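You operate a simulated robot arm through the tools that you are given. There is no shell and no other tool. Be economical: measure what you need, move in short steps, check, and stop when the job is done.

You run a simulated robot arm. Do the job below in one go: nothing can be reset, and whatever is moved stays where it is left.

TASK
Tone field 6 of the clamped strap to 70% without scorching it.
Fine: iron back on its rest, switched off; hold it by its handle. Set down upright: impulse iron.

It is judged by the outcome, as a careful person would: the job done as asked, and still so three seconds after it is handed in. It fails if anything else is knocked over, pushed out of place, dropped, spilled or broken.

THE ROBOT
A 7-joint arm with a two-finger parallel gripper, fixed in place. Base frame: the origin is at the foot of the arm, x ahead of it, y to its left, z up; the work surface is at about z = 0.86. Lengths are in m, angles in degrees, forces in N, time in s.
With the tool pointing down near the work surface it reaches from about 0.42 to 0.9 m from the base axis. Its first joint turns from -115.0 to 115.0 degrees. Payload 3.91 kg.
The TCP is the grasp point between the finger pads, 0.03 m short of the fingertips. In the tool frame z runs along the fingers and y along their closing line. The gripper opens to 0.11 m. The fingers are 0.02 m wide and 0.01 m thick; the gripper's body (0.048 by 0.112 m) begins 0.055 m behind the TCP.
Orientation is that of the tool frame in the base frame, as a unit quaternion [w, x, y, z]. With the fingers straight down and closing along the base's y, the tool's x points along the base's -x, its y along +y and its z along -z.

THE INTERFACE
- The arm moves only by the tool step_arm. Its argument "targets" is a list that holds one entry, the list of rows, each a list of 7 numbers: the shift along the tool's x, y, z in units of 30 mm (1.0 is 30 mm), then the turn, a rotation vector about the tool's x, y, z in units of 4 degrees (1.0 is 4 degrees), then the finger opening in m, from 0 to 0.11. In form: [[[tx, ty, tz, ax, ay, az, grip], ...]]. A call has 1 to 10 rows; each row shifts and turns the commanded pose from where the row before left it, along the tool's axes as they then stand. A call with a number of a shift or a turn outside -1 to 1 is refused whole. Rows are played at 5 a second. More than 0.05 m and 8.6 degrees between two rows, or a gripper value outside its range, and nothing of the call is played. A pose out of reach is approached as far as the arm can. The call stops where the force on the tool passes 40 N (or 10 N more than at its start, if that is more) or the arm is blocked; 0.2 s more then pass. Each finger travels about 0.153 m/s and halts on what it meets, pressing with about 25 N; the grip force reading is that of the motor and also rises with nothing between the fingers. The clock runs only during rows and for 0.2 s after the last one: add rows that do not move to give the fingers time. It gives the time, the measured TCP pose, the force on the tool (base axes), the opening and the grip force at its end, in the units of the frame above (readings bear some noise), with the torque about the TCP (base axes, N m) and any sound that the robot's microphone picked up.
- Cameras (640 x 400 px; columns grow to the right, rows downward): "scene" is fixed at [0.0498, 0.6521, 1.6417]; the picture's right is [-0.44, -0.90, 0.00], its down [-0.60, 0.30, -0.74] and it looks along [0.67, -0.33, -0.67] (base axes); focal length 352 px, centre (320, 200). "wrist" rides on the gripper at [0.072, 0.017, -0.103] in the tool frame; the picture's right is [-0.23, 0.97, 0.00], its down [-0.76, -0.18, -0.62] and it looks along [-0.61, -0.14, 0.78] (tool axes); focal length 222 px, centre (320, 200). There is no depth. A picture from a camera that has moved, and an enlarged one, comes with that camera's place and axes in the base frame and with its lens.
- snapshot(camera): a new picture of that camera. No time passes.
- lift_body(by): slides the trunk up (or, below 0, down) by that many m; the arm rides with it, the base frame stays. It gives what a move gives, with no picture.
- zoom(camera, box): a new picture of the part [left, top, right, bottom] of that camera's present view, enlarged. No time passes.
- finish_job(): hands the job in; it is judged then, once.

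Work in short steps. Places have to be worked out from the pictures, the camera data and where the tool is seen: move nearer, look again, correct. Check each grasp and each placing, and mend what went wrong. You have 120 turns and 68 pictures in all, those below and enlarged ones among them. Open the gripper and draw the arm clear of the work before you hand the job in, unless the task says otherwise; then end with one line.

The tools are called after "Call:" as a command line: name --argument value ..., lists and objects as JSON in quotes. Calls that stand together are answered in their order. step_arm: Moves the arm, as the interface text tells. Its arguments: {"type":"object","properties":{"targets":{"type":"array","items":{"type":"array","items":{"type":"array","items":{"type":"number"}}}}},"required":["targets"]} The other tools are called the same way: lift_body (by) slides the trunk up or down; snapshot (camera) takes a picture; zoom (camera, box) takes an enlarged picture of a part of a camera's view; finish_job () hands the job in.

At the start:

```text
t: 0.0
ee_pos: [0.4311, 0.2672, 1.2544]
orientation: [0.001, 0.001, 1.0, 0.0]
force: [-0.4, 0.4, -0.3]
moment: [-0.04, -0.01, 0.03]
gripper_width: 0.1101
gripper_force: 0.1
trunk travel left (down, up): [-0.875, 0.115]
```

scene: 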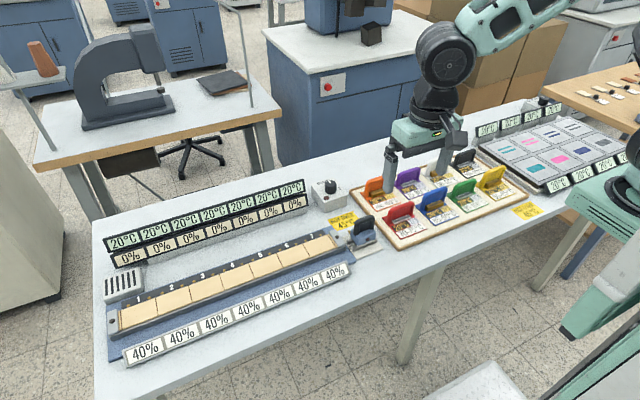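
wrist: 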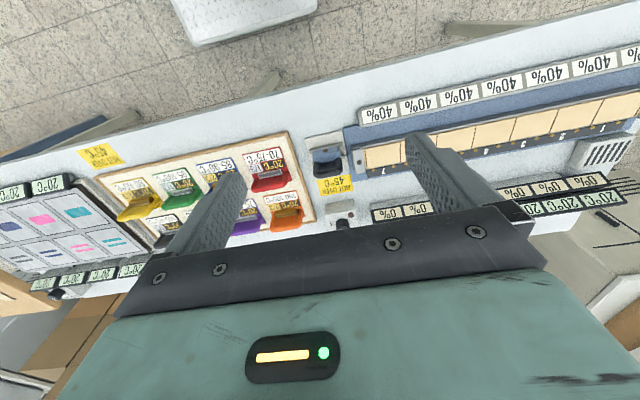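

The strap board with 7 fields, a dial box and a rack of coloured tools are visible. I zoom in to read the labels and find the iron.

Call:
zoom --camera "scene" --box '[300, 160, 400, 260]'

Call:
zoom --camera "scene" --box '[100, 160, 380, 370]'

Call:
zoom --camera "scene" --box '[340, 130, 560, 260]'

```text
4.00 times, centred on (350, 210) of scene
camera zoom: at [0.0498, 0.6521, 1.6417], right [-0.44, -0.9, 0.0], down [-0.6, 0.3, -0.74], along [0.67, -0.33, -0.67], focal length 1408 px, centre (200, 160)
```

zoom: 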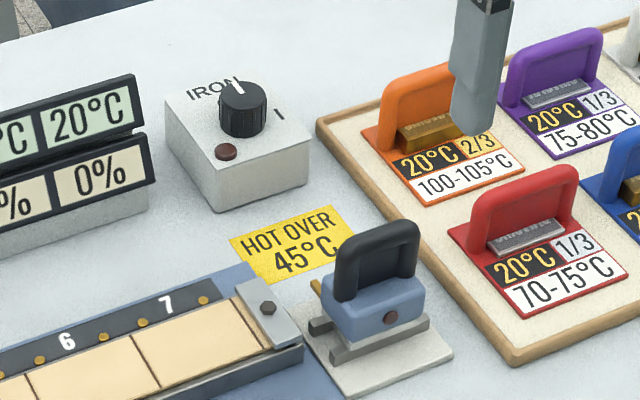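

```text
1.90 times, centred on (240, 265) of scene
camera zoom: at [0.0498, 0.6521, 1.6417], right [-0.44, -0.9, 0.0], down [-0.6, 0.3, -0.74], along [0.67, -0.33, -0.67], focal length 671 px, centre (472, 76)
```

zoom: 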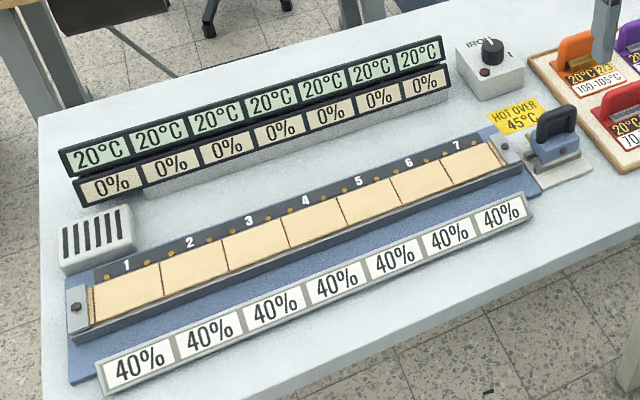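

```text
2.91 times, centred on (450, 195) of scene
camera zoom: at [0.0498, 0.6521, 1.6417], right [-0.44, -0.9, 0.0], down [-0.6, 0.3, -0.74], along [0.67, -0.33, -0.67], focal length 1024 px, centre (-58, 214)
```

zoom: 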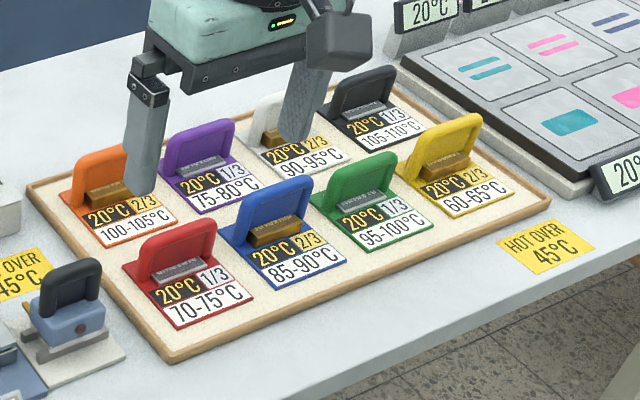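

The iron is the black-handled tool on the rest at about (0.63, 0.23). I look at it and the controller from the wrist camera.

Call:
zoom --camera "wrist" --box '[280, 110, 400, 240]'

Call:
zoom --camera "scene" --box '[320, 205, 390, 265]'

```text
3.08 times, centred on (340, 175) of wrist
camera zoom: at [0.3583, 0.2834, 1.3572], right [0.23, 0.97, 0.0], down [0.76, -0.18, 0.62], along [0.61, -0.14, -0.78], focal length 684 px, centre (258, 277)
```

zoom: 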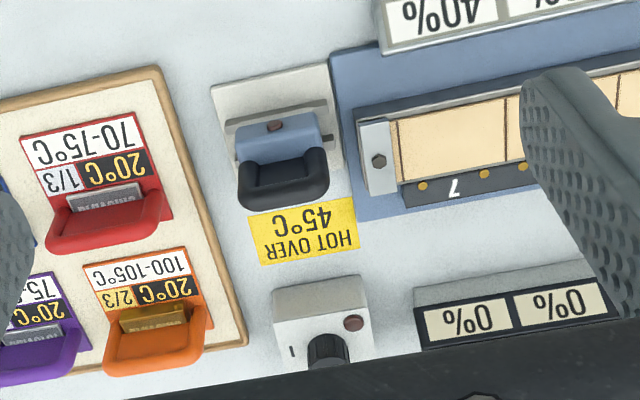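

```text
6.67 times, centred on (355, 235) of scene
camera zoom: at [0.0498, 0.6521, 1.6417], right [-0.44, -0.9, 0.0], down [-0.6, 0.3, -0.74], along [0.67, -0.33, -0.67], focal length 2347 px, centre (87, -33)
```

zoom: 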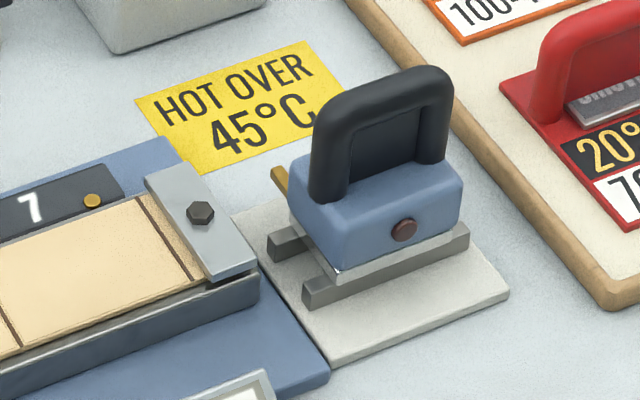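

Move above toward the control knob (about (0.80, 0.245)) to see it near.

Call:
step_arm --targets '[[[-0.9, -0.06, 0.5, 0, 0, 0, 0.11], [-0.9, -0.06, 0.5, 0, 0, 0, 0.11], [-0.9, -0.06, 0.5, 0, 0, 0, 0.11], [-0.9, -0.06, 0.5, 0, 0, 0, 0.11], [-0.9, -0.06, 0.5, 0, 0, 0, 0.11], [-0.9, -0.06, 0.5, 0, 0, 0, 0.11], [-0.9, -0.06, 0.5, 0, 0, 0, 0.11], [-0.9, -0.06, 0.5, 0, 0, 0, 0.11], [-0.9, -0.06, 0.5, 0, 0, 0, 0.11], [-0.9, -0.06, 0.5, 0, 0, 0, 0.11]]]'

Call:
snapshot --camera "wrist"

```text
t: 2.2
ee_pos: [0.7007, 0.2485, 1.1035]
orientation: [0.0, 0.0, 1.0, 0.0]
force: [0.2, -0.1, 0.4]
moment: [0.01, 0.01, 0.0]
gripper_width: 0.11
gripper_force: 0.1
trunk travel left (down, up): [-0.875, 0.115]
```

```text
60 pictures are left
camera wrist: at [0.6285, 0.2652, 1.2065], right [0.23, 0.97, 0.0], down [0.76, -0.18, 0.62], along [0.61, -0.14, -0.78], focal length 222 px, centre (320, 200)
```

wrist: 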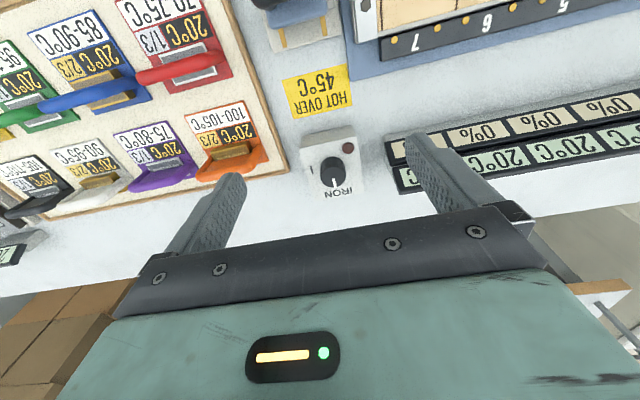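

Call:
zoom --camera "wrist" --box '[290, 115, 380, 215]'

Call:
zoom --camera "scene" --box '[305, 170, 355, 215]'

```text
4.00 times, centred on (335, 165) of wrist
camera zoom: at [0.6285, 0.2652, 1.2065], right [0.23, 0.97, 0.0], down [0.76, -0.18, 0.62], along [0.61, -0.14, -0.78], focal length 888 px, centre (260, 340)
```

zoom: 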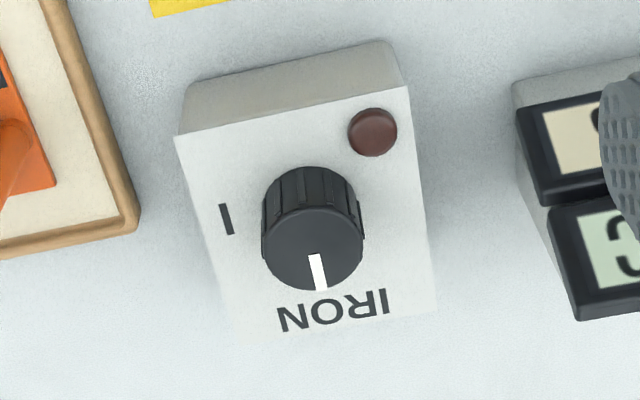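

```text
8.89 times, centred on (330, 192) of scene
camera zoom: at [0.0498, 0.6521, 1.6417], right [-0.44, -0.9, 0.0], down [-0.6, 0.3, -0.74], along [0.67, -0.33, -0.67], focal length 3130 px, centre (231, 267)
```

zoom: 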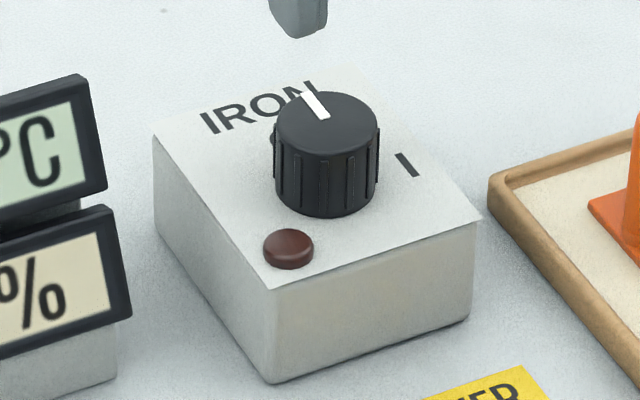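

Knob points to off (+x); "I" lies a quarter turn clockwise. I come over it at (0.795, 0.244), counter-turning the hand first.

Call:
step_arm --targets '[[[-0.79, -0.04, 0.8, 0, 0, 0, 0.06], [-0.79, -0.04, 0.8, 0, 0, 0, 0.06], [-0.79, -0.04, 0.8, 0, 0, 0, 0.06], [-0.79, -0.04, 0.8, 0, 0, 0, 0.06], [0, 0, 0, 0, 0, -1, 0.06], [0, 0, 0, 0, 0, -1, 0.06], [0, 0, 0, 0, 0, -1, 0.06], [0, 0, 0, 0, 0, -1, 0.06], [0, 0, 0, 0, 0, -1, 0.06], [0, 0, 0, 0, 0, -1, 0.06]]]'

Call:
step_arm --targets '[[[0, 0, 0, 0, 0, -1, 0.06], [0, 0, 0, 0, 0, -1, 0.06], [0, 0, 0, 0, 0, -1, 0.06], [0, 0, 0, 0, 0, -1, 0.06], [0, 0, 0, 0, 0, -1, 0.06], [0, 0, 0, 0, 0, 0, 0.06]]]'

Call:
snapshot --camera "wrist"

Call:
snapshot --camera "scene"

```text
t: 4.4
ee_pos: [0.7956, 0.2438, 1.009]
orientation: [0.0, -0.208, 0.978, 0.0]
force: [-0.4, 0.4, 0.5]
moment: [0.01, -0.01, 0.0]
gripper_width: 0.0601
gripper_force: 0.0
trunk travel left (down, up): [-0.875, 0.115]
```

```text
t: 5.8
ee_pos: [0.7957, 0.2439, 1.0083]
orientation: [-0.001, -0.376, 0.926, 0.001]
force: [-0.9, -0.1, -0.2]
moment: [-0.03, -0.04, -0.01]
gripper_width: 0.0601
gripper_force: 0.0
trunk travel left (down, up): [-0.875, 0.115]
```

```text
57 pictures are left
camera wrist: at [0.7311, 0.2053, 1.1113], right [-0.51, 0.86, 0.0], down [0.67, 0.4, 0.62], along [0.53, 0.32, -0.78], focal length 222 px, centre (320, 200)
```

wrist: 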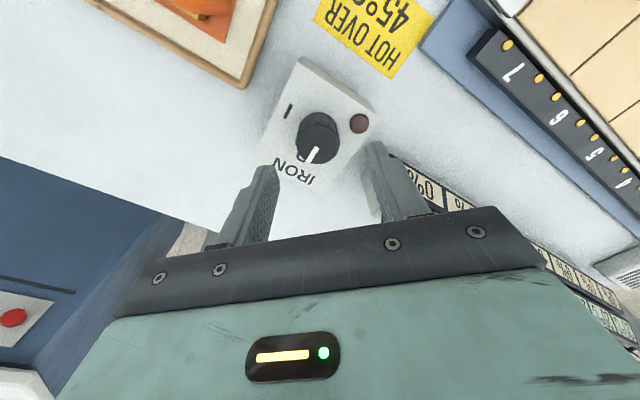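

```text
56 pictures are left
```

scene: 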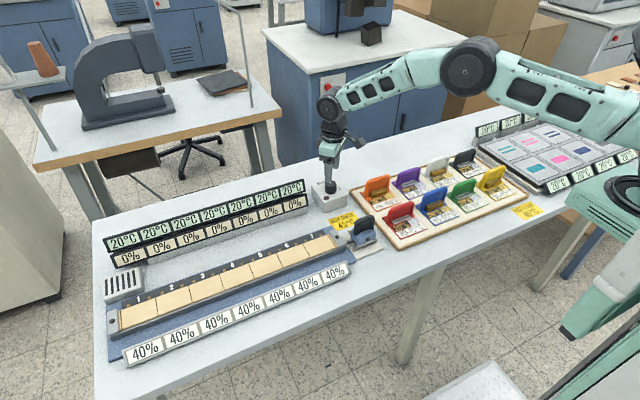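

The knob is centred beneath the fingers. I descend to TCP z≈0.938 and close.

Call:
step_arm --targets '[[[0, 0, 0.6, 0, 0, 0, 0.06], [0, 0, 0.6, 0, 0, 0, 0.06], [0, 0, 0.6, 0, 0, 0, 0.06], [0, 0, 0.5, 0, 0, 0, 0.06], [0, 0, 0, 0, 0, 0, 0.06], [0, 0, 0, 0, 0, 0, 0.045], [0, 0, 0, 0, 0, 0, 0.035], [0, 0, 0, 0, 0, 0, 0.025], [0, 0, 0, 0, 0, 0, 0.025]]]'

Call:
snapshot --camera "wrist"

```text
t: 7.8
ee_pos: [0.7959, 0.241, 0.9405]
orientation: [0.0, -0.374, 0.928, -0.002]
force: [15.2, -14.2, -2.3]
moment: [-0.52, -0.8, -0.1]
gripper_width: 0.0352
gripper_force: 44.7
trunk travel left (down, up): [-0.875, 0.115]
```

```text
55 pictures are left
camera wrist: at [0.7323, 0.2032, 1.0427], right [-0.51, 0.86, 0.0], down [0.67, 0.4, 0.62], along [0.54, 0.32, -0.78], focal length 222 px, centre (320, 200)
```

wrist: 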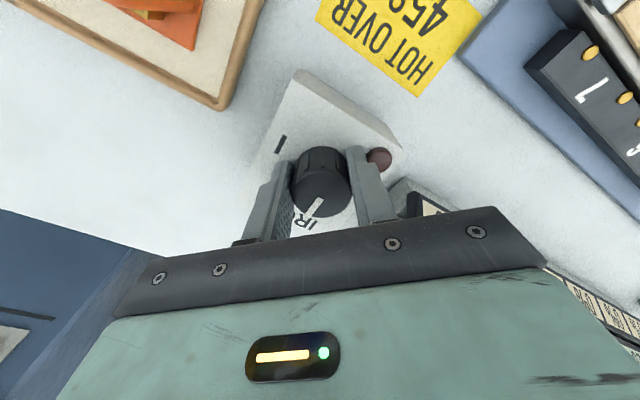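

Gripped with some side load; I ease 3 mm along −tool y, then begin turning clockwise.

Call:
step_arm --targets '[[[0, -0.09, 0, 0, 0, 0, 0.03], [0, 0, 0, 0, 0, 0, 0.03], [0, 0, 0, 0, 0, 1, 0.03], [0, 0, 0, 0, 0, 1, 0.03], [0, 0, 0, 0, 0, 1, 0.03], [0, 0, 0, 0, 0, 1, 0.03], [0, 0, 0, 0, 0, 1, 0.03]]]'

Call:
snapshot --camera "wrist"

```text
t: 9.4
ee_pos: [0.7952, 0.2418, 0.9398]
orientation: [-0.001, -0.207, 0.978, 0.001]
force: [-5.9, -8.4, 6.5]
moment: [-0.45, 0.78, 0.07]
gripper_width: 0.0352
gripper_force: 45.1
trunk travel left (down, up): [-0.875, 0.115]
```

```text
54 pictures are left
camera wrist: at [0.7227, 0.2284, 1.043], right [-0.19, 0.98, 0.0], down [0.77, 0.15, 0.62], along [0.61, 0.12, -0.78], focal length 222 px, centre (320, 200)
```

wrist: 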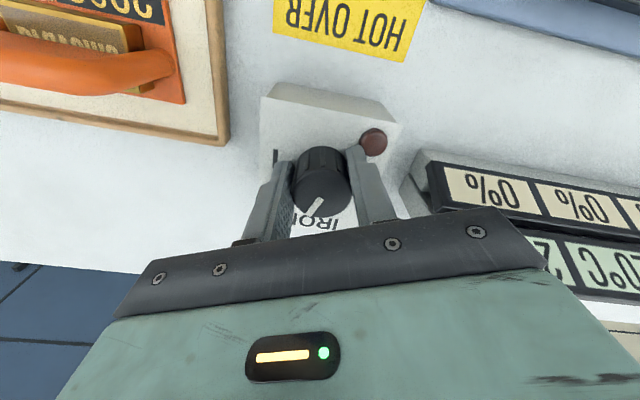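

The knob turns with the hand and the box stays put. Continue the turn.

Call:
step_arm --targets '[[[0, 0, 0, 0, 0, 1, 0.03], [0, 0, 0, 0, 0, 1, 0.03], [0, 0, 0, 0, 0, 1, 0.03], [0, 0, 0, 0, 0, 1, 0.03], [0, 0, 0, 0, 0, 1, 0.03], [0, 0, 0, 0, 0, 1, 0.03], [0, 0, 0, 0, 0, 1, 0.03], [0, 0, 0, 0, 0, 1, 0.03], [0, 0, 0, 0, 0, 1, 0.03], [0, 0, 0, 0, 0, 1, 0.03]]]'

Call:
step_arm --targets '[[[0, 0, 0, 0, 0, 1, 0.03], [0, 0, 0, 0, 0, 1, 0.03], [0, 0, 0, 0, 0, 1, 0.03], [0, 0, 0, 0, 0, 1, 0.03], [0, 0, 0, 0, 0, 1, 0.03]]]'

Call:
snapshot --camera "wrist"

```text
t: 11.6
ee_pos: [0.7952, 0.2466, 0.9396]
orientation: [0.0, 0.138, 0.99, 0.002]
force: [-21.0, 23.3, 6.7]
moment: [0.41, 0.04, 0.08]
gripper_width: 0.0352
gripper_force: 45.4
trunk travel left (down, up): [-0.875, 0.115]
```

```text
t: 12.8
ee_pos: [0.7954, 0.2478, 0.941]
orientation: [-0.002, 0.308, 0.951, 0.002]
force: [-4.4, 35.9, -0.1]
moment: [0.87, -0.28, 0.05]
gripper_width: 0.0352
gripper_force: 44.5
trunk travel left (down, up): [-0.875, 0.115]
```

```text
53 pictures are left
camera wrist: at [0.7474, 0.3029, 1.0431], right [0.76, 0.66, 0.0], down [0.51, -0.59, 0.62], along [0.41, -0.47, -0.78], focal length 222 px, centre (320, 200)
```

wrist: 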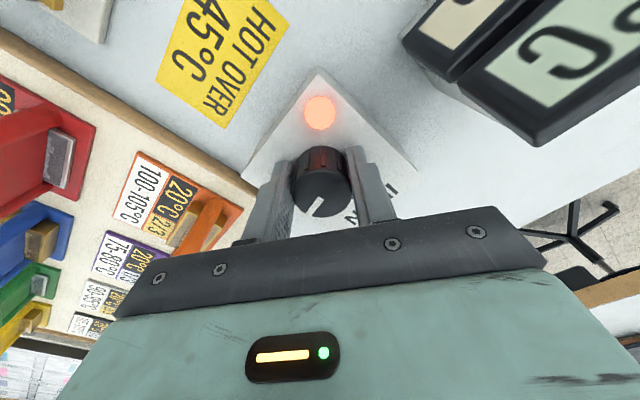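

The lamp is lit. I relieve the side load, finish the quarter turn, then open and rise.

Call:
step_arm --targets '[[[0.07, 0.11, 0, 0, 0, 0, 0.03], [0, 0, 0, 0, 0, 1, 0.03], [0, 0, 0, 0, 0, 1, 0.03], [0, 0, 0, 0, 0, 0, 0.06], [0, 0, 0, 0, 0, 0, 0.06], [0, 0, -0.8, 0, 0, 0, 0.06], [0, 0, -0.8, 0, 0, 0, 0.06], [0, 0, -0.8, 0, 0, 0, 0.06], [0, 0, -0.8, 0, 0, 0, 0.06]]]'

Call:
zoom --camera "scene" --box '[300, 170, 390, 260]'

Call:
snapshot --camera "wrist"

```text
t: 14.8
ee_pos: [0.7976, 0.2478, 1.0359]
orientation: [-0.001, 0.374, 0.927, 0.0]
force: [0.3, -0.2, 0.6]
moment: [0.03, 0.01, -0.01]
gripper_width: 0.0601
gripper_force: 0.0
trunk travel left (down, up): [-0.875, 0.115]
```

```text
4.44 times, centred on (345, 215) of scene
camera zoom: at [0.0498, 0.6521, 1.6417], right [-0.44, -0.9, 0.0], down [-0.6, 0.3, -0.74], along [0.67, -0.33, -0.67], focal length 1565 px, centre (209, 133)
```

zoom: 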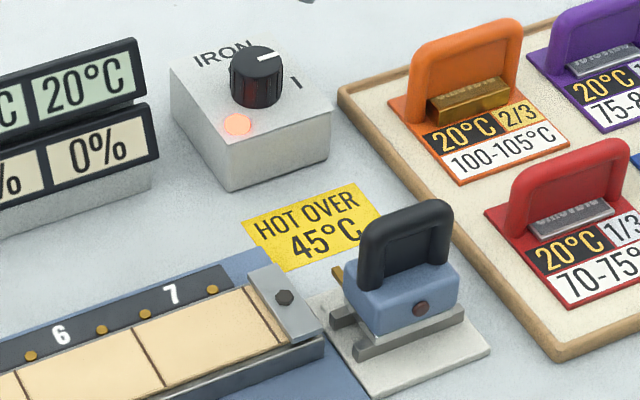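

```text
51 pictures are left
camera wrist: at [0.7578, 0.3095, 1.138], right [0.84, 0.54, 0.0], down [0.42, -0.66, 0.62], along [0.34, -0.52, -0.78], focal length 222 px, centre (320, 200)
```

wrist: 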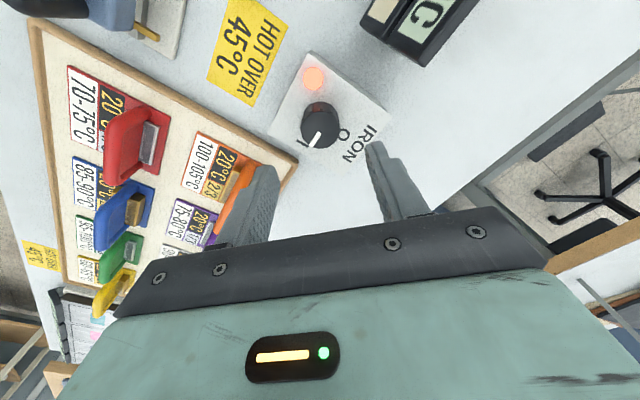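

The iron is on. Now turn the hand so fingers close along x and move over beside the iron for a look.

Call:
step_arm --targets '[[[0, 0, -0.3, 0, 0, 1, 0.08], [0, 0, -0.3, 0, 0, 1, 0.08], [0, 0, -0.3, 0, 0, 1, 0.08], [0, 0, -0.3, 0, 0, 1, 0.08], [0, 0, -0.3, 0, 0, 1, 0.08], [0, 0, -0.3, 0, 0, 1, 0.08], [0, 0, 0, 0, 0, 1, 0.08], [0, 0, 0, 0, 0, 1, 0.08], [0, 0, 0, 0, 0, 1, 0.08], [0, 0, 0, 0, 0, 1, 0.08]]]'

Call:
step_arm --targets '[[[0, 0, 0, 0, 0, 1, 0.08], [0, 0, 0, 0, 0, 0.52, 0.08], [0.3, -0.95, 0, 0, 0, 0, 0.08], [0.3, -0.95, 0, 0, 0, 0, 0.08], [0.3, -0.95, 0, 0, 0, 0, 0.08], [0.3, -0.95, 0, 0, 0, 0, 0.08], [0.3, -0.95, 0, 0, 0, 0, 0.08], [0.3, -0.95, 0, 0, 0, 0, 0.08], [0, 0, 0, 0, 0, 0, 0.08]]]'

Call:
snapshot --camera "wrist"

Call:
zoom --camera "scene" --box '[300, 170, 390, 260]'

```text
t: 17.0
ee_pos: [0.7977, 0.246, 1.0897]
orientation: [0.0, 0.669, 0.743, 0.001]
force: [-0.9, 0.6, 0.3]
moment: [0.02, 0.03, -0.02]
gripper_width: 0.08
gripper_force: 0.1
trunk travel left (down, up): [-0.875, 0.115]
```

```text
t: 19.0
ee_pos: [0.6261, 0.301, 1.0913]
orientation: [-0.001, 0.708, 0.706, -0.001]
force: [0.6, -0.5, 0.0]
moment: [-0.03, -0.02, -0.02]
gripper_width: 0.0798
gripper_force: 0.1
trunk travel left (down, up): [-0.875, 0.115]
```

```text
50 pictures are left
camera wrist: at [0.6433, 0.3731, 1.1936], right [0.97, -0.23, 0.0], down [-0.18, -0.76, 0.62], along [-0.14, -0.61, -0.78], focal length 222 px, centre (320, 200)
```

wrist: 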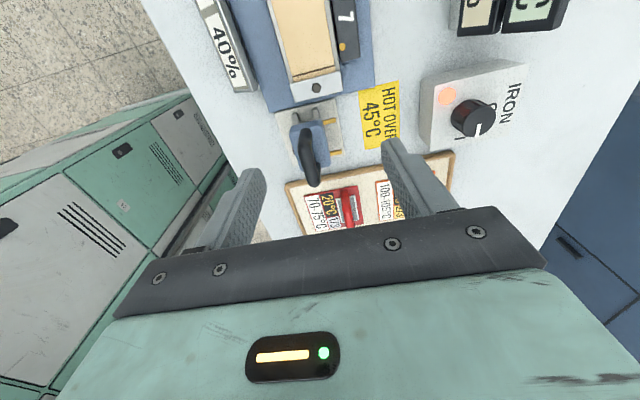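

```text
4.44 times, centred on (345, 215) of scene
camera zoom: at [0.0498, 0.6521, 1.6417], right [-0.44, -0.9, 0.0], down [-0.6, 0.3, -0.74], along [0.67, -0.33, -0.67], focal length 1565 px, centre (209, 133)
```

zoom: 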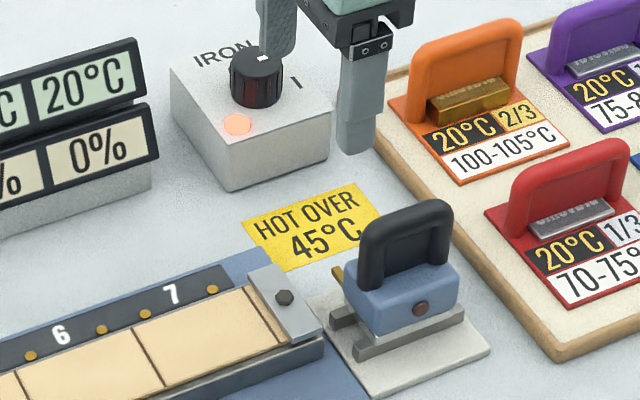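

Call:
zoom --camera "wrist" --box '[260, 70, 380, 200]'

```text
3.08 times, centred on (320, 135) of wrist
camera zoom: at [0.6433, 0.3731, 1.1936], right [0.97, -0.23, 0.0], down [-0.18, -0.76, 0.62], along [-0.14, -0.61, -0.78], focal length 684 px, centre (320, 400)
```

zoom: 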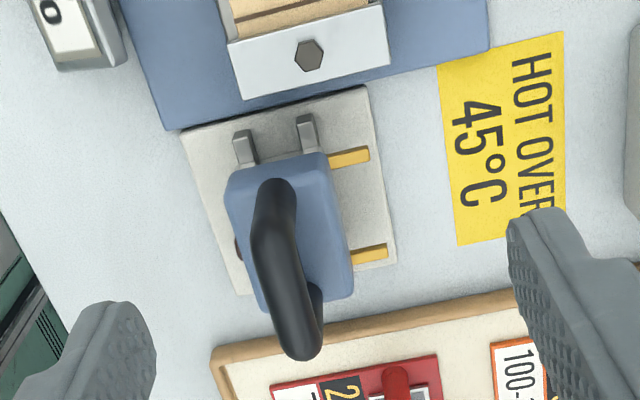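

The iron has two brass pointers on its +x side matching the strip's dot pairs. The handle is near (0.605, 0.238); I move over it, still above, to check the alignment.

Call:
step_arm --targets '[[[-0.7, -0.22, 0.4, 0, 0, 0, 0.06], [-0.7, -0.22, 0.4, 0, 0, 0, 0.06], [-0.7, -0.22, 0.4, 0, 0, 0, 0.06], [0, 0, 0, 0, 0, 0, 0.06]]]'

Call:
snapshot --camera "wrist"

Call:
zoom --camera "scene" --box '[300, 170, 400, 260]'

```text
t: 20.0
ee_pos: [0.607, 0.236, 1.0538]
orientation: [0.0, 0.708, 0.706, 0.0]
force: [0.0, 0.1, 0.0]
moment: [-0.02, -0.01, -0.01]
gripper_width: 0.06
gripper_force: 0.0
trunk travel left (down, up): [-0.875, 0.115]
```

```text
47 pictures are left
camera wrist: at [0.6252, 0.3096, 1.1565], right [0.97, -0.23, 0.0], down [-0.18, -0.76, 0.62], along [-0.14, -0.61, -0.78], focal length 222 px, centre (320, 200)
```

wrist: 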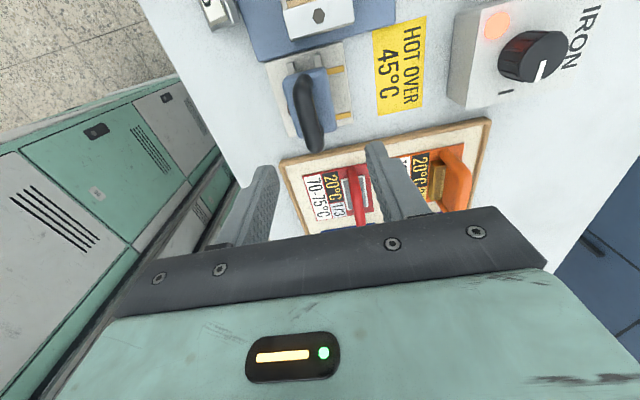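

```text
4.44 times, centred on (350, 215) of scene
camera zoom: at [0.0498, 0.6521, 1.6417], right [-0.44, -0.9, 0.0], down [-0.6, 0.3, -0.74], along [0.67, -0.33, -0.67], focal length 1565 px, centre (187, 133)
```

zoom: 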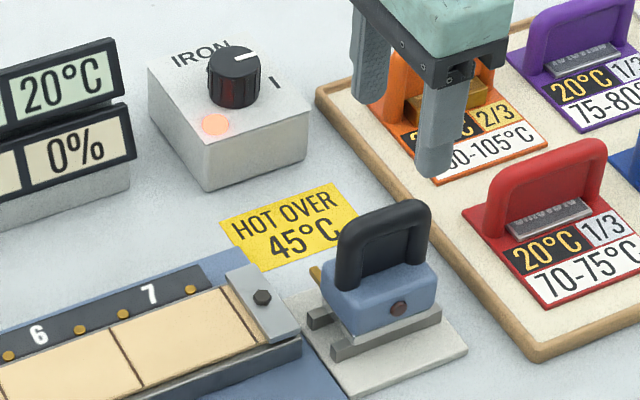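

Handle bar estimated at x≈0.598, y≈0.245, top z≈0.965. Shift accordingly, descend partway, and look again.

Call:
step_arm --targets '[[[0.3, -0.29, 0.5, 0, 0, 0, 0.06], [0, 0, 0.5, 0, 0, 0, 0.06], [0, 0, 0, 0, 0, 0, 0.06]]]'

Call:
snapshot --camera "wrist"

Call:
zoom --camera "scene" --box '[300, 170, 400, 260]'

```text
t: 20.8
ee_pos: [0.6, 0.2466, 1.0227]
orientation: [0.001, 0.708, 0.706, 0.0]
force: [0.0, -0.6, -0.4]
moment: [0.0, 0.03, 0.01]
gripper_width: 0.0601
gripper_force: 0.0
trunk travel left (down, up): [-0.875, 0.115]
```

```text
45 pictures are left
camera wrist: at [0.6164, 0.3178, 1.1252], right [0.97, -0.23, 0.0], down [-0.18, -0.76, 0.62], along [-0.14, -0.61, -0.78], focal length 222 px, centre (320, 200)
```

wrist: 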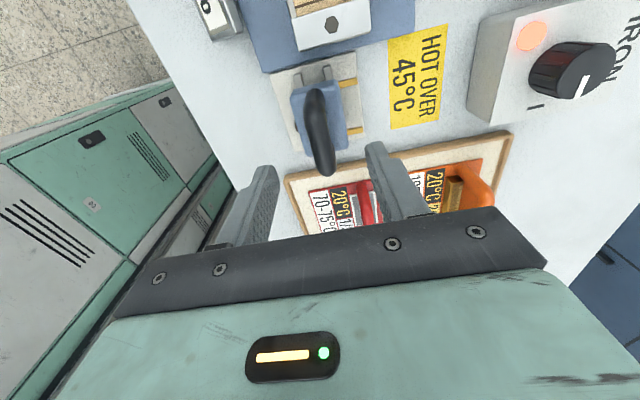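

```text
4.44 times, centred on (350, 215) of scene
camera zoom: at [0.0498, 0.6521, 1.6417], right [-0.44, -0.9, 0.0], down [-0.6, 0.3, -0.74], along [0.67, -0.33, -0.67], focal length 1565 px, centre (187, 133)
```

zoom: 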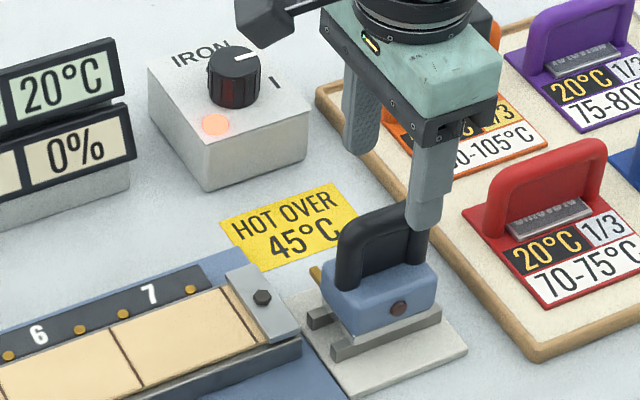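

The bar is centred between the fingers (x≈0.601, y≈0.25). Descend to TCP z≈0.955 and close.

Call:
step_arm --targets '[[[0.13, 0.02, 0.5, 0, 0, 0, 0.06], [0, 0, 0.6, 0, 0, 0, 0.06], [0, 0, 0.6, 0, 0, 0, 0.06], [0, 0, 0.5, 0, 0, 0, 0.06], [0, 0, 0, 0, 0, 0, 0.06]]]'

Call:
snapshot --camera "wrist"

Call:
zoom --camera "scene" --box '[300, 170, 400, 260]'

```text
t: 22.0
ee_pos: [0.5991, 0.2506, 0.9574]
orientation: [0.0, 0.708, 0.707, 0.0]
force: [-0.5, 0.1, -0.8]
moment: [0.0, -0.02, 0.02]
gripper_width: 0.0599
gripper_force: 0.1
trunk travel left (down, up): [-0.875, 0.115]
```

```text
43 pictures are left
camera wrist: at [0.6163, 0.3226, 1.06], right [0.97, -0.23, 0.0], down [-0.18, -0.76, 0.62], along [-0.14, -0.61, -0.78], focal length 222 px, centre (320, 200)
```

wrist: 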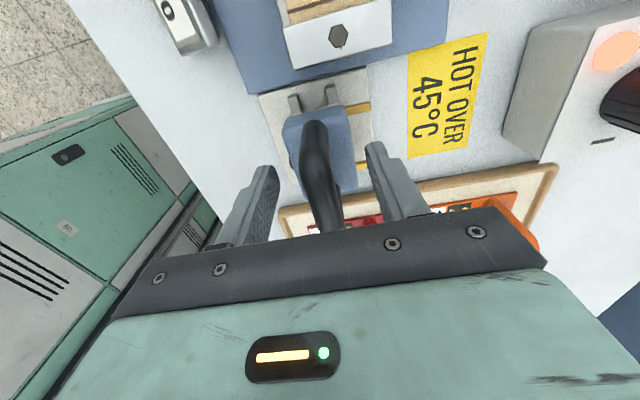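

```text
4.44 times, centred on (350, 215) of scene
camera zoom: at [0.0498, 0.6521, 1.6417], right [-0.44, -0.9, 0.0], down [-0.6, 0.3, -0.74], along [0.67, -0.33, -0.67], focal length 1565 px, centre (187, 133)
```

zoom: 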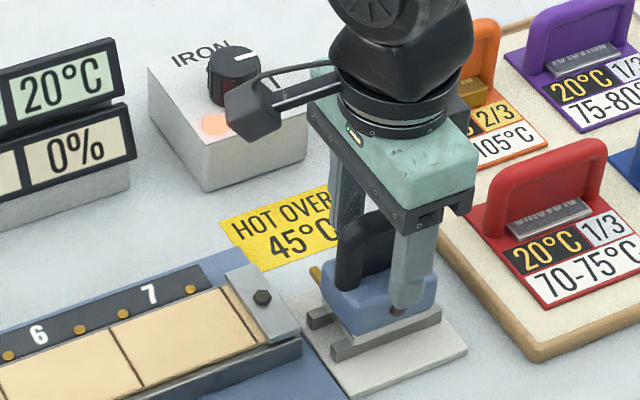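

The bar is between the pads and fingertips just clear the body top. Close gently.

Call:
step_arm --targets '[[[0, 0, 0, 0, 0, 0, 0.045], [0, 0, 0, 0, 0, 0, 0.035], [0, 0, 0, 0, 0, 0, 0.028], [0, 0, 0, 0, 0, 0, 0.02], [0, 0, 0, 0, 0, 0, 0.012], [0, 0, 0, 0, 0, 0, 0.008]]]'

Call:
snapshot --camera "wrist"

```text
t: 23.4
ee_pos: [0.5998, 0.2509, 0.9581]
orientation: [0.0, 0.708, 0.706, -0.001]
force: [0.2, 0.3, 1.0]
moment: [-0.03, -0.01, 0.02]
gripper_width: 0.0169
gripper_force: 24.8
trunk travel left (down, up): [-0.875, 0.115]
```

```text
41 pictures are left
camera wrist: at [0.6164, 0.3225, 1.0602], right [0.97, -0.23, 0.0], down [-0.18, -0.76, 0.62], along [-0.14, -0.61, -0.78], focal length 222 px, centre (320, 200)
```

wrist: 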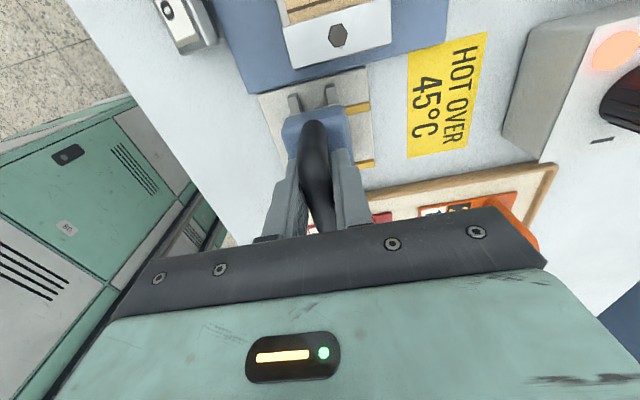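

Good grasp (17 mm bar). Lift 6 cm and check.

Call:
step_arm --targets '[[[0, 0, -0.3, 0, 0, 0, 0.005], [0, 0, -0.6, 0, 0, 0, 0.005], [0, 0, -0.6, 0, 0, 0, 0.005], [0, 0, -0.6, 0, 0, 0, 0.005], [0, 0, 0, 0, 0, 0, 0.005]]]'

Call:
snapshot --camera "scene"

Call:
zoom --camera "scene" --box '[280, 150, 400, 270]'

```text
t: 24.6
ee_pos: [0.6004, 0.2509, 1.0199]
orientation: [0.0, 0.708, 0.706, 0.001]
force: [0.0, -0.6, -4.9]
moment: [0.01, 0.02, 0.0]
gripper_width: 0.0166
gripper_force: 25.1
trunk travel left (down, up): [-0.875, 0.115]
```

```text
40 pictures are left
```

scene: 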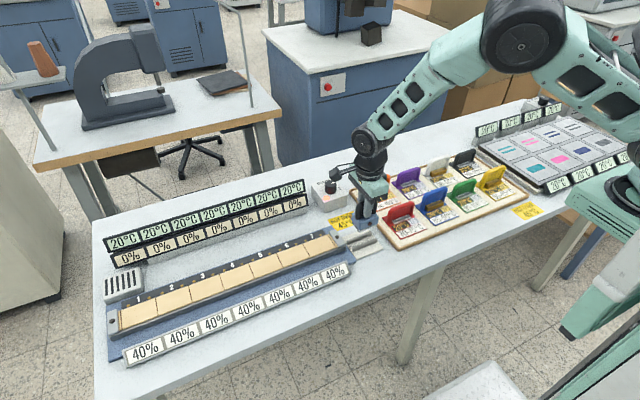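

```text
3.33 times, centred on (340, 210) of scene
camera zoom: at [0.0498, 0.6521, 1.6417], right [-0.44, -0.9, 0.0], down [-0.6, 0.3, -0.74], along [0.67, -0.33, -0.67], focal length 1174 px, centre (253, 167)
```

zoom: 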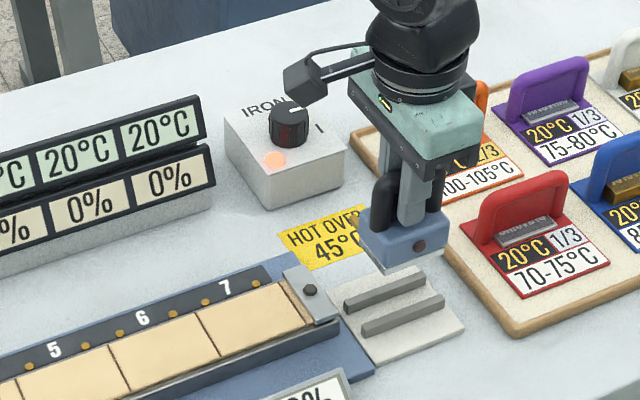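

Iron lifted safely (~0.5 kg). The field 6 dot pair centres on y≈0.448; move above field 6 at height.

Call:
step_arm --targets '[[[0.94, 0.2, 0, 0, 0, 0, 0.005], [0.94, 0.2, 0, 0, 0, 0, 0.005], [0.94, 0.2, 0, 0, 0, 0, 0.005], [0.94, 0.2, 0, 0, 0, 0, 0.005], [0.94, 0.2, 0, 0, 0, 0, 0.005], [0.94, 0.2, 0, 0, 0, 0, 0.005], [0.94, 0.2, 0, 0, 0, 0, 0.005], [0, 0, 0, 0, 0, 0, 0.005]]]'

Call:
snapshot --camera "wrist"

Call:
zoom --camera "scene" --box '[210, 160, 350, 290]'

```text
t: 26.4
ee_pos: [0.6404, 0.4474, 1.0194]
orientation: [0.0, 0.708, 0.706, -0.002]
force: [0.1, -0.8, -6.0]
moment: [0.05, 0.03, 0.01]
gripper_width: 0.0167
gripper_force: 25.2
trunk travel left (down, up): [-0.875, 0.115]
```

```text
38 pictures are left
camera wrist: at [0.6584, 0.52, 1.1225], right [0.97, -0.23, 0.0], down [-0.18, -0.76, 0.62], along [-0.14, -0.61, -0.78], focal length 222 px, centre (320, 200)
```

wrist: 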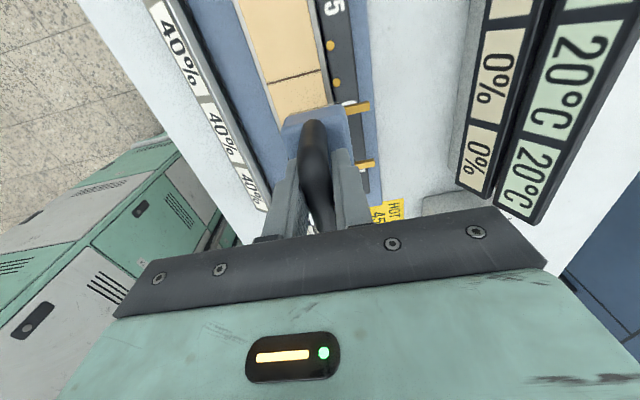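

```text
3.08 times, centred on (280, 225) of scene
camera zoom: at [0.0498, 0.6521, 1.6417], right [-0.44, -0.9, 0.0], down [-0.6, 0.3, -0.74], along [0.67, -0.33, -0.67], focal length 1083 px, centre (443, 123)
```

zoom: 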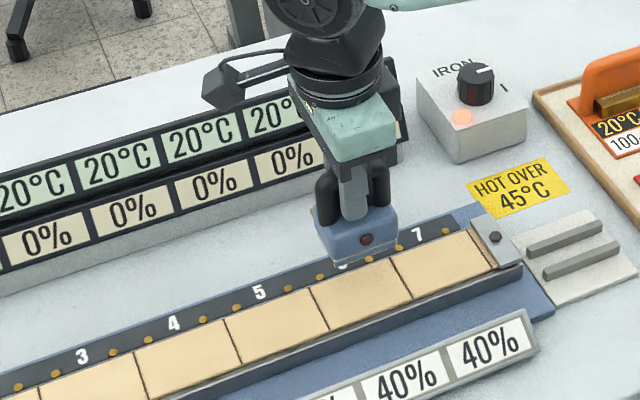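

Both displays are readable from the wrist camera. Lower 2.5 cm and zoom in to align pins with field 6's dots.

Call:
step_arm --targets '[[[0, 0.07, 0.5, 0, 0, 0, 0.005], [0, 0, 0.4, 0, 0, 0, 0.005], [0, 0, 0, 0, 0, 0, 0.005]]]'

Call:
zoom --camera "wrist" --box '[250, 20, 410, 190]'

Call:
zoom --camera "scene" --box '[250, 190, 350, 280]'

```text
t: 27.2
ee_pos: [0.6426, 0.4491, 0.993]
orientation: [0.0, 0.708, 0.706, 0.0]
force: [0.5, 0.3, -5.6]
moment: [0.02, 0.01, 0.01]
gripper_width: 0.0168
gripper_force: 24.7
trunk travel left (down, up): [-0.875, 0.115]
```

```text
2.35 times, centred on (330, 105) of wrist
camera zoom: at [0.66, 0.5209, 1.0954], right [0.97, -0.23, 0.0], down [-0.18, -0.76, 0.62], along [-0.14, -0.61, -0.78], focal length 523 px, centre (296, 424)
```

zoom: 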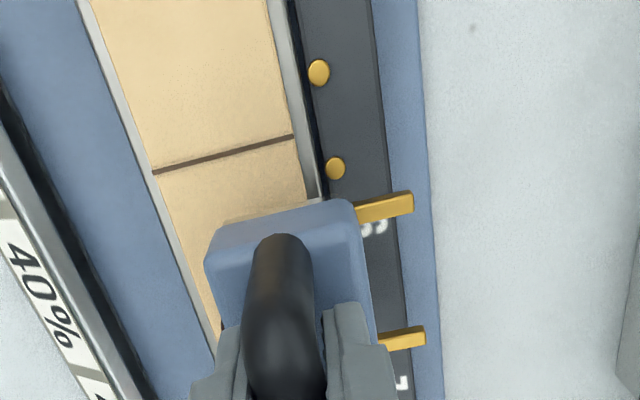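

```text
4.44 times, centred on (300, 235) of scene
camera zoom: at [0.0498, 0.6521, 1.6417], right [-0.44, -0.9, 0.0], down [-0.6, 0.3, -0.74], along [0.67, -0.33, -0.67], focal length 1565 px, centre (409, 44)
```

zoom: 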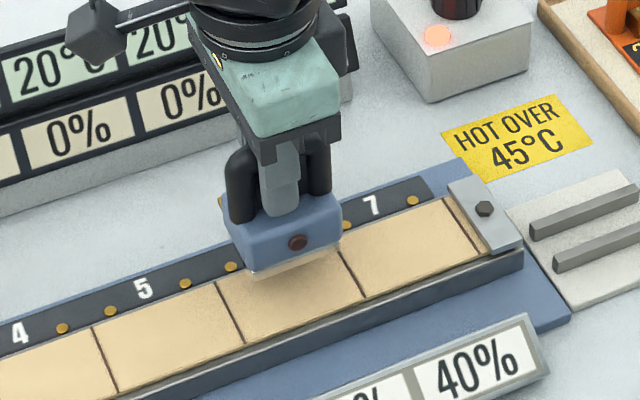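

Field 6 centre is y≈0.447; pins appear centred ~7 mm short. Shift +y 6 mm and lower 1.8 cm to compare.

Call:
step_arm --targets '[[[0.2, 0, 0.3, 0, 0, 0, 0.005], [0, 0, 0.3, 0, 0, 0, 0.005], [0, 0, 0, 0, 0, 0, 0.005]]]'

Call:
zoom --camera "wrist" --box '[250, 20, 410, 190]'

Call:
zoom --camera "scene" --box '[250, 190, 350, 280]'

```text
t: 28.0
ee_pos: [0.6419, 0.4539, 0.976]
orientation: [-0.001, 0.708, 0.706, 0.0]
force: [-1.0, 0.2, -5.7]
moment: [0.01, 0.04, -0.02]
gripper_width: 0.0168
gripper_force: 25.4
trunk travel left (down, up): [-0.875, 0.115]
```

```text
2.35 times, centred on (330, 105) of wrist
camera zoom: at [0.6601, 0.5264, 1.0778], right [0.97, -0.23, 0.0], down [-0.18, -0.76, 0.62], along [-0.14, -0.61, -0.78], focal length 523 px, centre (296, 424)
```

zoom: 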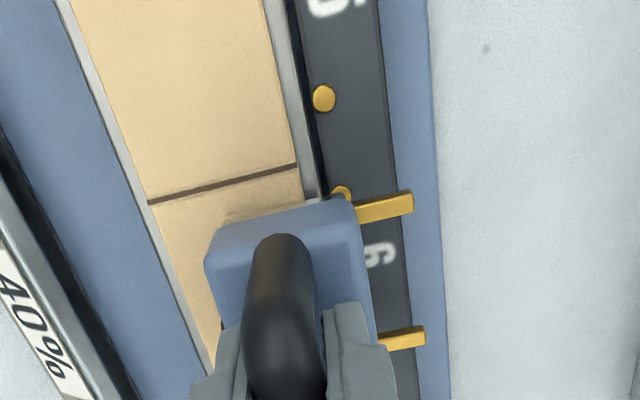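

```text
4.44 times, centred on (300, 235) of scene
camera zoom: at [0.0498, 0.6521, 1.6417], right [-0.44, -0.9, 0.0], down [-0.6, 0.3, -0.74], along [0.67, -0.33, -0.67], focal length 1565 px, centre (409, 44)
```

zoom: 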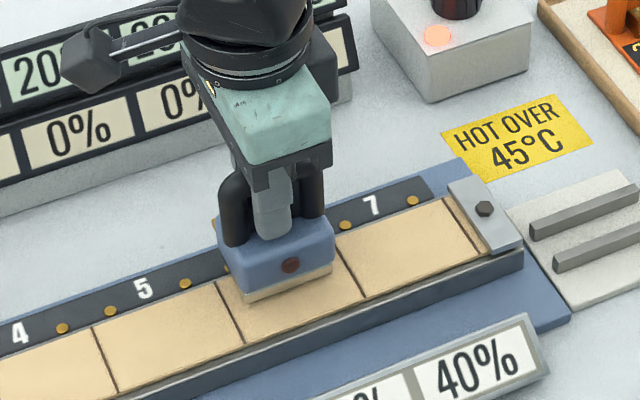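

Pins nearly line up with field 6's dots, but the iron sits ~12 mm too far in +x relative to the strap. Shift −x 12 mm and lower 6 mm, then look.

Call:
step_arm --targets '[[[0, -0.4, 0, 0, 0, 0, 0.005], [0, 0, 0.2, 0, 0, 0, 0.005], [0, 0, 0, 0, 0, 0, 0.005]]]'

Call:
zoom --camera "wrist" --box '[250, 20, 410, 190]'

Call:
zoom --camera "scene" --box '[250, 190, 350, 280]'

```text
t: 28.8
ee_pos: [0.6313, 0.4541, 0.9713]
orientation: [0.0, 0.708, 0.706, 0.0]
force: [1.1, -2.7, 5.1]
moment: [-0.59, -0.01, 0.09]
gripper_width: 0.0168
gripper_force: 24.9
trunk travel left (down, up): [-0.875, 0.115]
```

```text
2.35 times, centred on (330, 105) of wrist
camera zoom: at [0.6489, 0.5261, 1.0742], right [0.97, -0.23, 0.0], down [-0.18, -0.76, 0.62], along [-0.14, -0.61, -0.78], focal length 523 px, centre (296, 424)
```

zoom: 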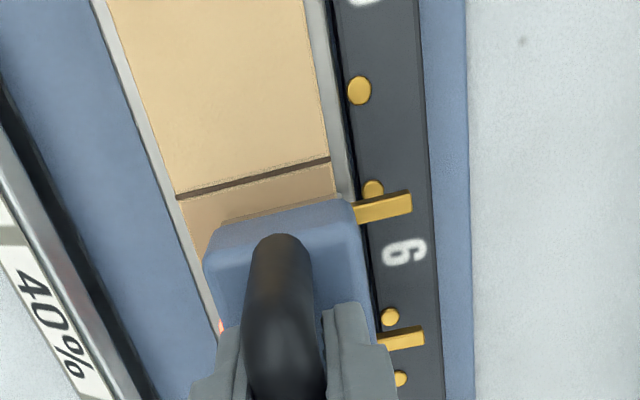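

```text
4.44 times, centred on (300, 235) of scene
camera zoom: at [0.0498, 0.6521, 1.6417], right [-0.44, -0.9, 0.0], down [-0.6, 0.3, -0.74], along [0.67, -0.33, -0.67], focal length 1565 px, centre (409, 44)
```

zoom: 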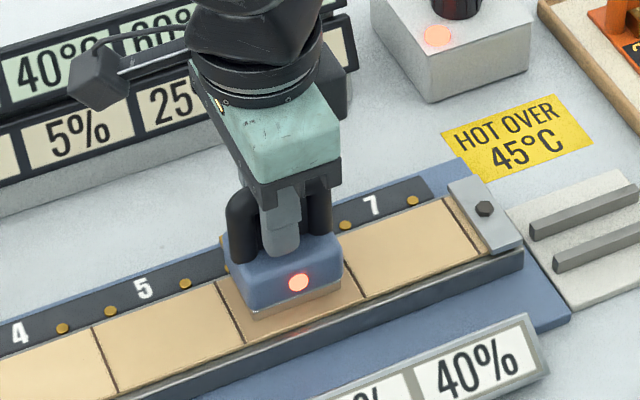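

The iron is already in contact: its lamp is lit and the readings are climbing. Read the displays before any more time passes.

Call:
snapshot --camera "wrist"

Call:
zoom --camera "scene" --box '[100, 170, 320, 290]'

```text
30 pictures are left
camera wrist: at [0.6489, 0.5261, 1.0742], right [0.97, -0.23, 0.0], down [-0.18, -0.76, 0.62], along [-0.14, -0.61, -0.78], focal length 222 px, centre (320, 200)
```

wrist: 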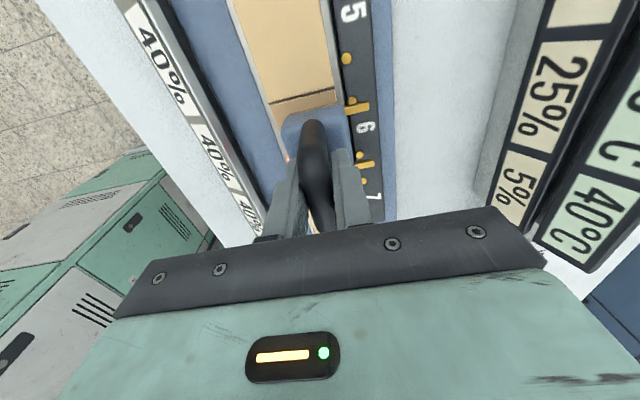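

```text
2.91 times, centred on (210, 230) of scene
camera zoom: at [0.0498, 0.6521, 1.6417], right [-0.44, -0.9, 0.0], down [-0.6, 0.3, -0.74], along [0.67, -0.33, -0.67], focal length 1024 px, centre (640, 113)
```

zoom: 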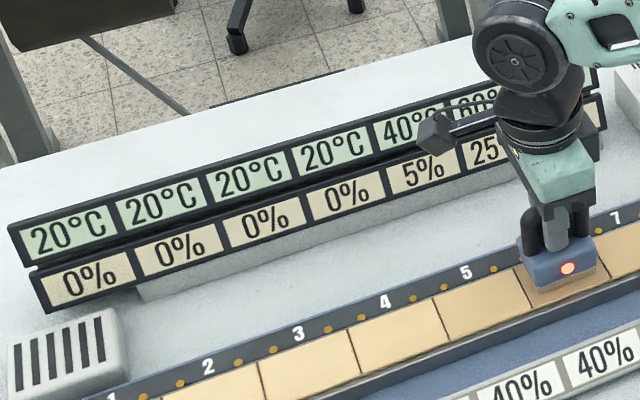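

Field 6: 60 °C/25 %, neighbours 5 %. Lift off at once and see how it settles.

Call:
step_arm --targets '[[[0, 0, -0.6, 0, 0, 0, 0.005]]]'

Call:
snapshot --camera "scene"

Call:
snapshot --camera "wrist"

```text
t: 29.2
ee_pos: [0.6319, 0.4545, 0.9865]
orientation: [0.0, 0.708, 0.706, -0.001]
force: [-0.2, 0.0, -5.9]
moment: [0.08, -0.02, 0.01]
gripper_width: 0.0167
gripper_force: 24.9
trunk travel left (down, up): [-0.875, 0.115]
```

```text
28 pictures are left
```

scene: 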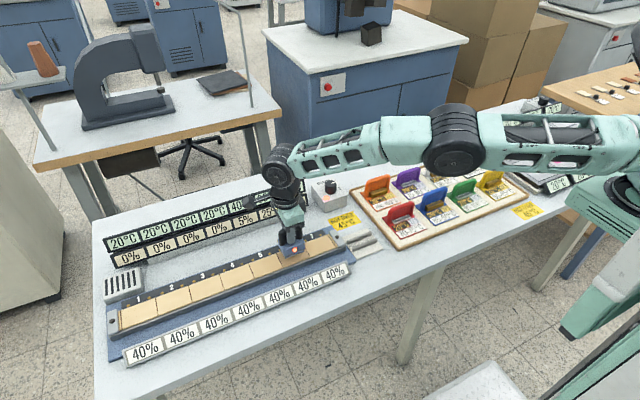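

```text
27 pictures are left
camera wrist: at [0.6487, 0.5265, 1.0891], right [0.97, -0.23, 0.0], down [-0.18, -0.76, 0.62], along [-0.14, -0.61, -0.78], focal length 222 px, centre (320, 200)
```

wrist: 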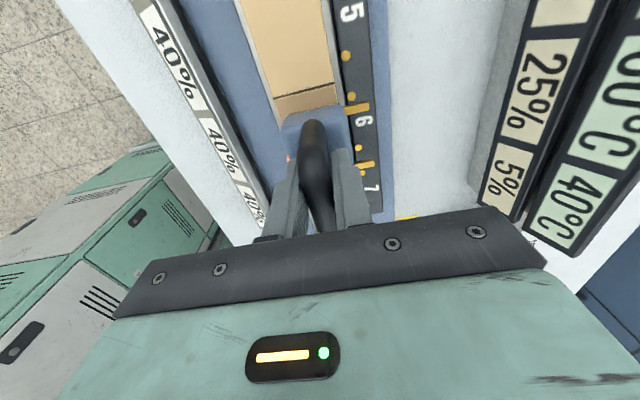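

Readings hold after lift (60 °C/25 %; neighbours 40 °C/5 %). Wait in the air 2 s to learn the cooling rate.

Call:
step_arm --targets '[[[0, 0, -0.3, 0, 0, 0, 0.005], [0, 0, 0, 0, 0, 0, 0.005], [0, 0, 0, 0, 0, 0, 0.005], [0, 0, 0, 0, 0, 0, 0.005], [0, 0, 0, 0, 0, 0, 0.005], [0, 0, 0, 0, 0, 0, 0.005], [0, 0, 0, 0, 0, 0, 0.005], [0, 0, 0, 0, 0, 0, 0.005], [0, 0, 0, 0, 0, 0, 0.005], [0, 0, 0, 0, 0, 0, 0.005]]]'

Call:
snapshot --camera "wrist"

Call:
zoom --camera "scene" --box '[220, 160, 360, 300]'

```text
t: 31.4
ee_pos: [0.6313, 0.4535, 0.9957]
orientation: [0.0, 0.708, 0.706, 0.0]
force: [0.6, 0.0, -6.0]
moment: [0.03, 0.01, -0.02]
gripper_width: 0.0167
gripper_force: 24.8
trunk travel left (down, up): [-0.875, 0.115]
```

```text
26 pictures are left
camera wrist: at [0.6485, 0.526, 1.0986], right [0.97, -0.23, 0.0], down [-0.18, -0.76, 0.62], along [-0.14, -0.61, -0.78], focal length 222 px, centre (320, 200)
```

wrist: 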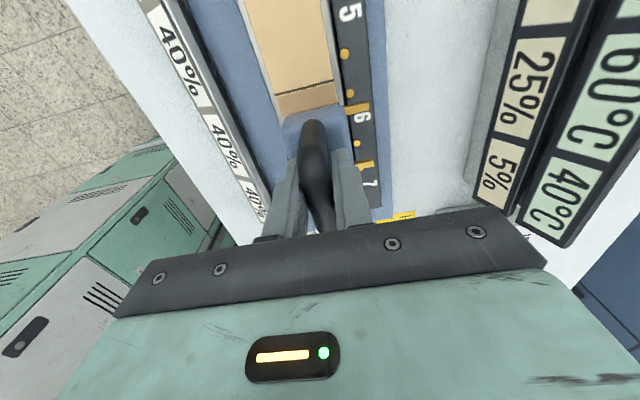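

```text
2.86 times, centred on (290, 230) of scene
camera zoom: at [0.0498, 0.6521, 1.6417], right [-0.44, -0.9, 0.0], down [-0.6, 0.3, -0.74], along [0.67, -0.33, -0.67], focal length 1006 px, centre (406, 114)
```

zoom: 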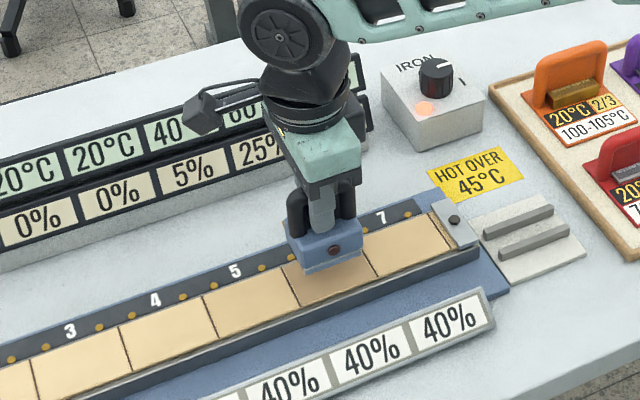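

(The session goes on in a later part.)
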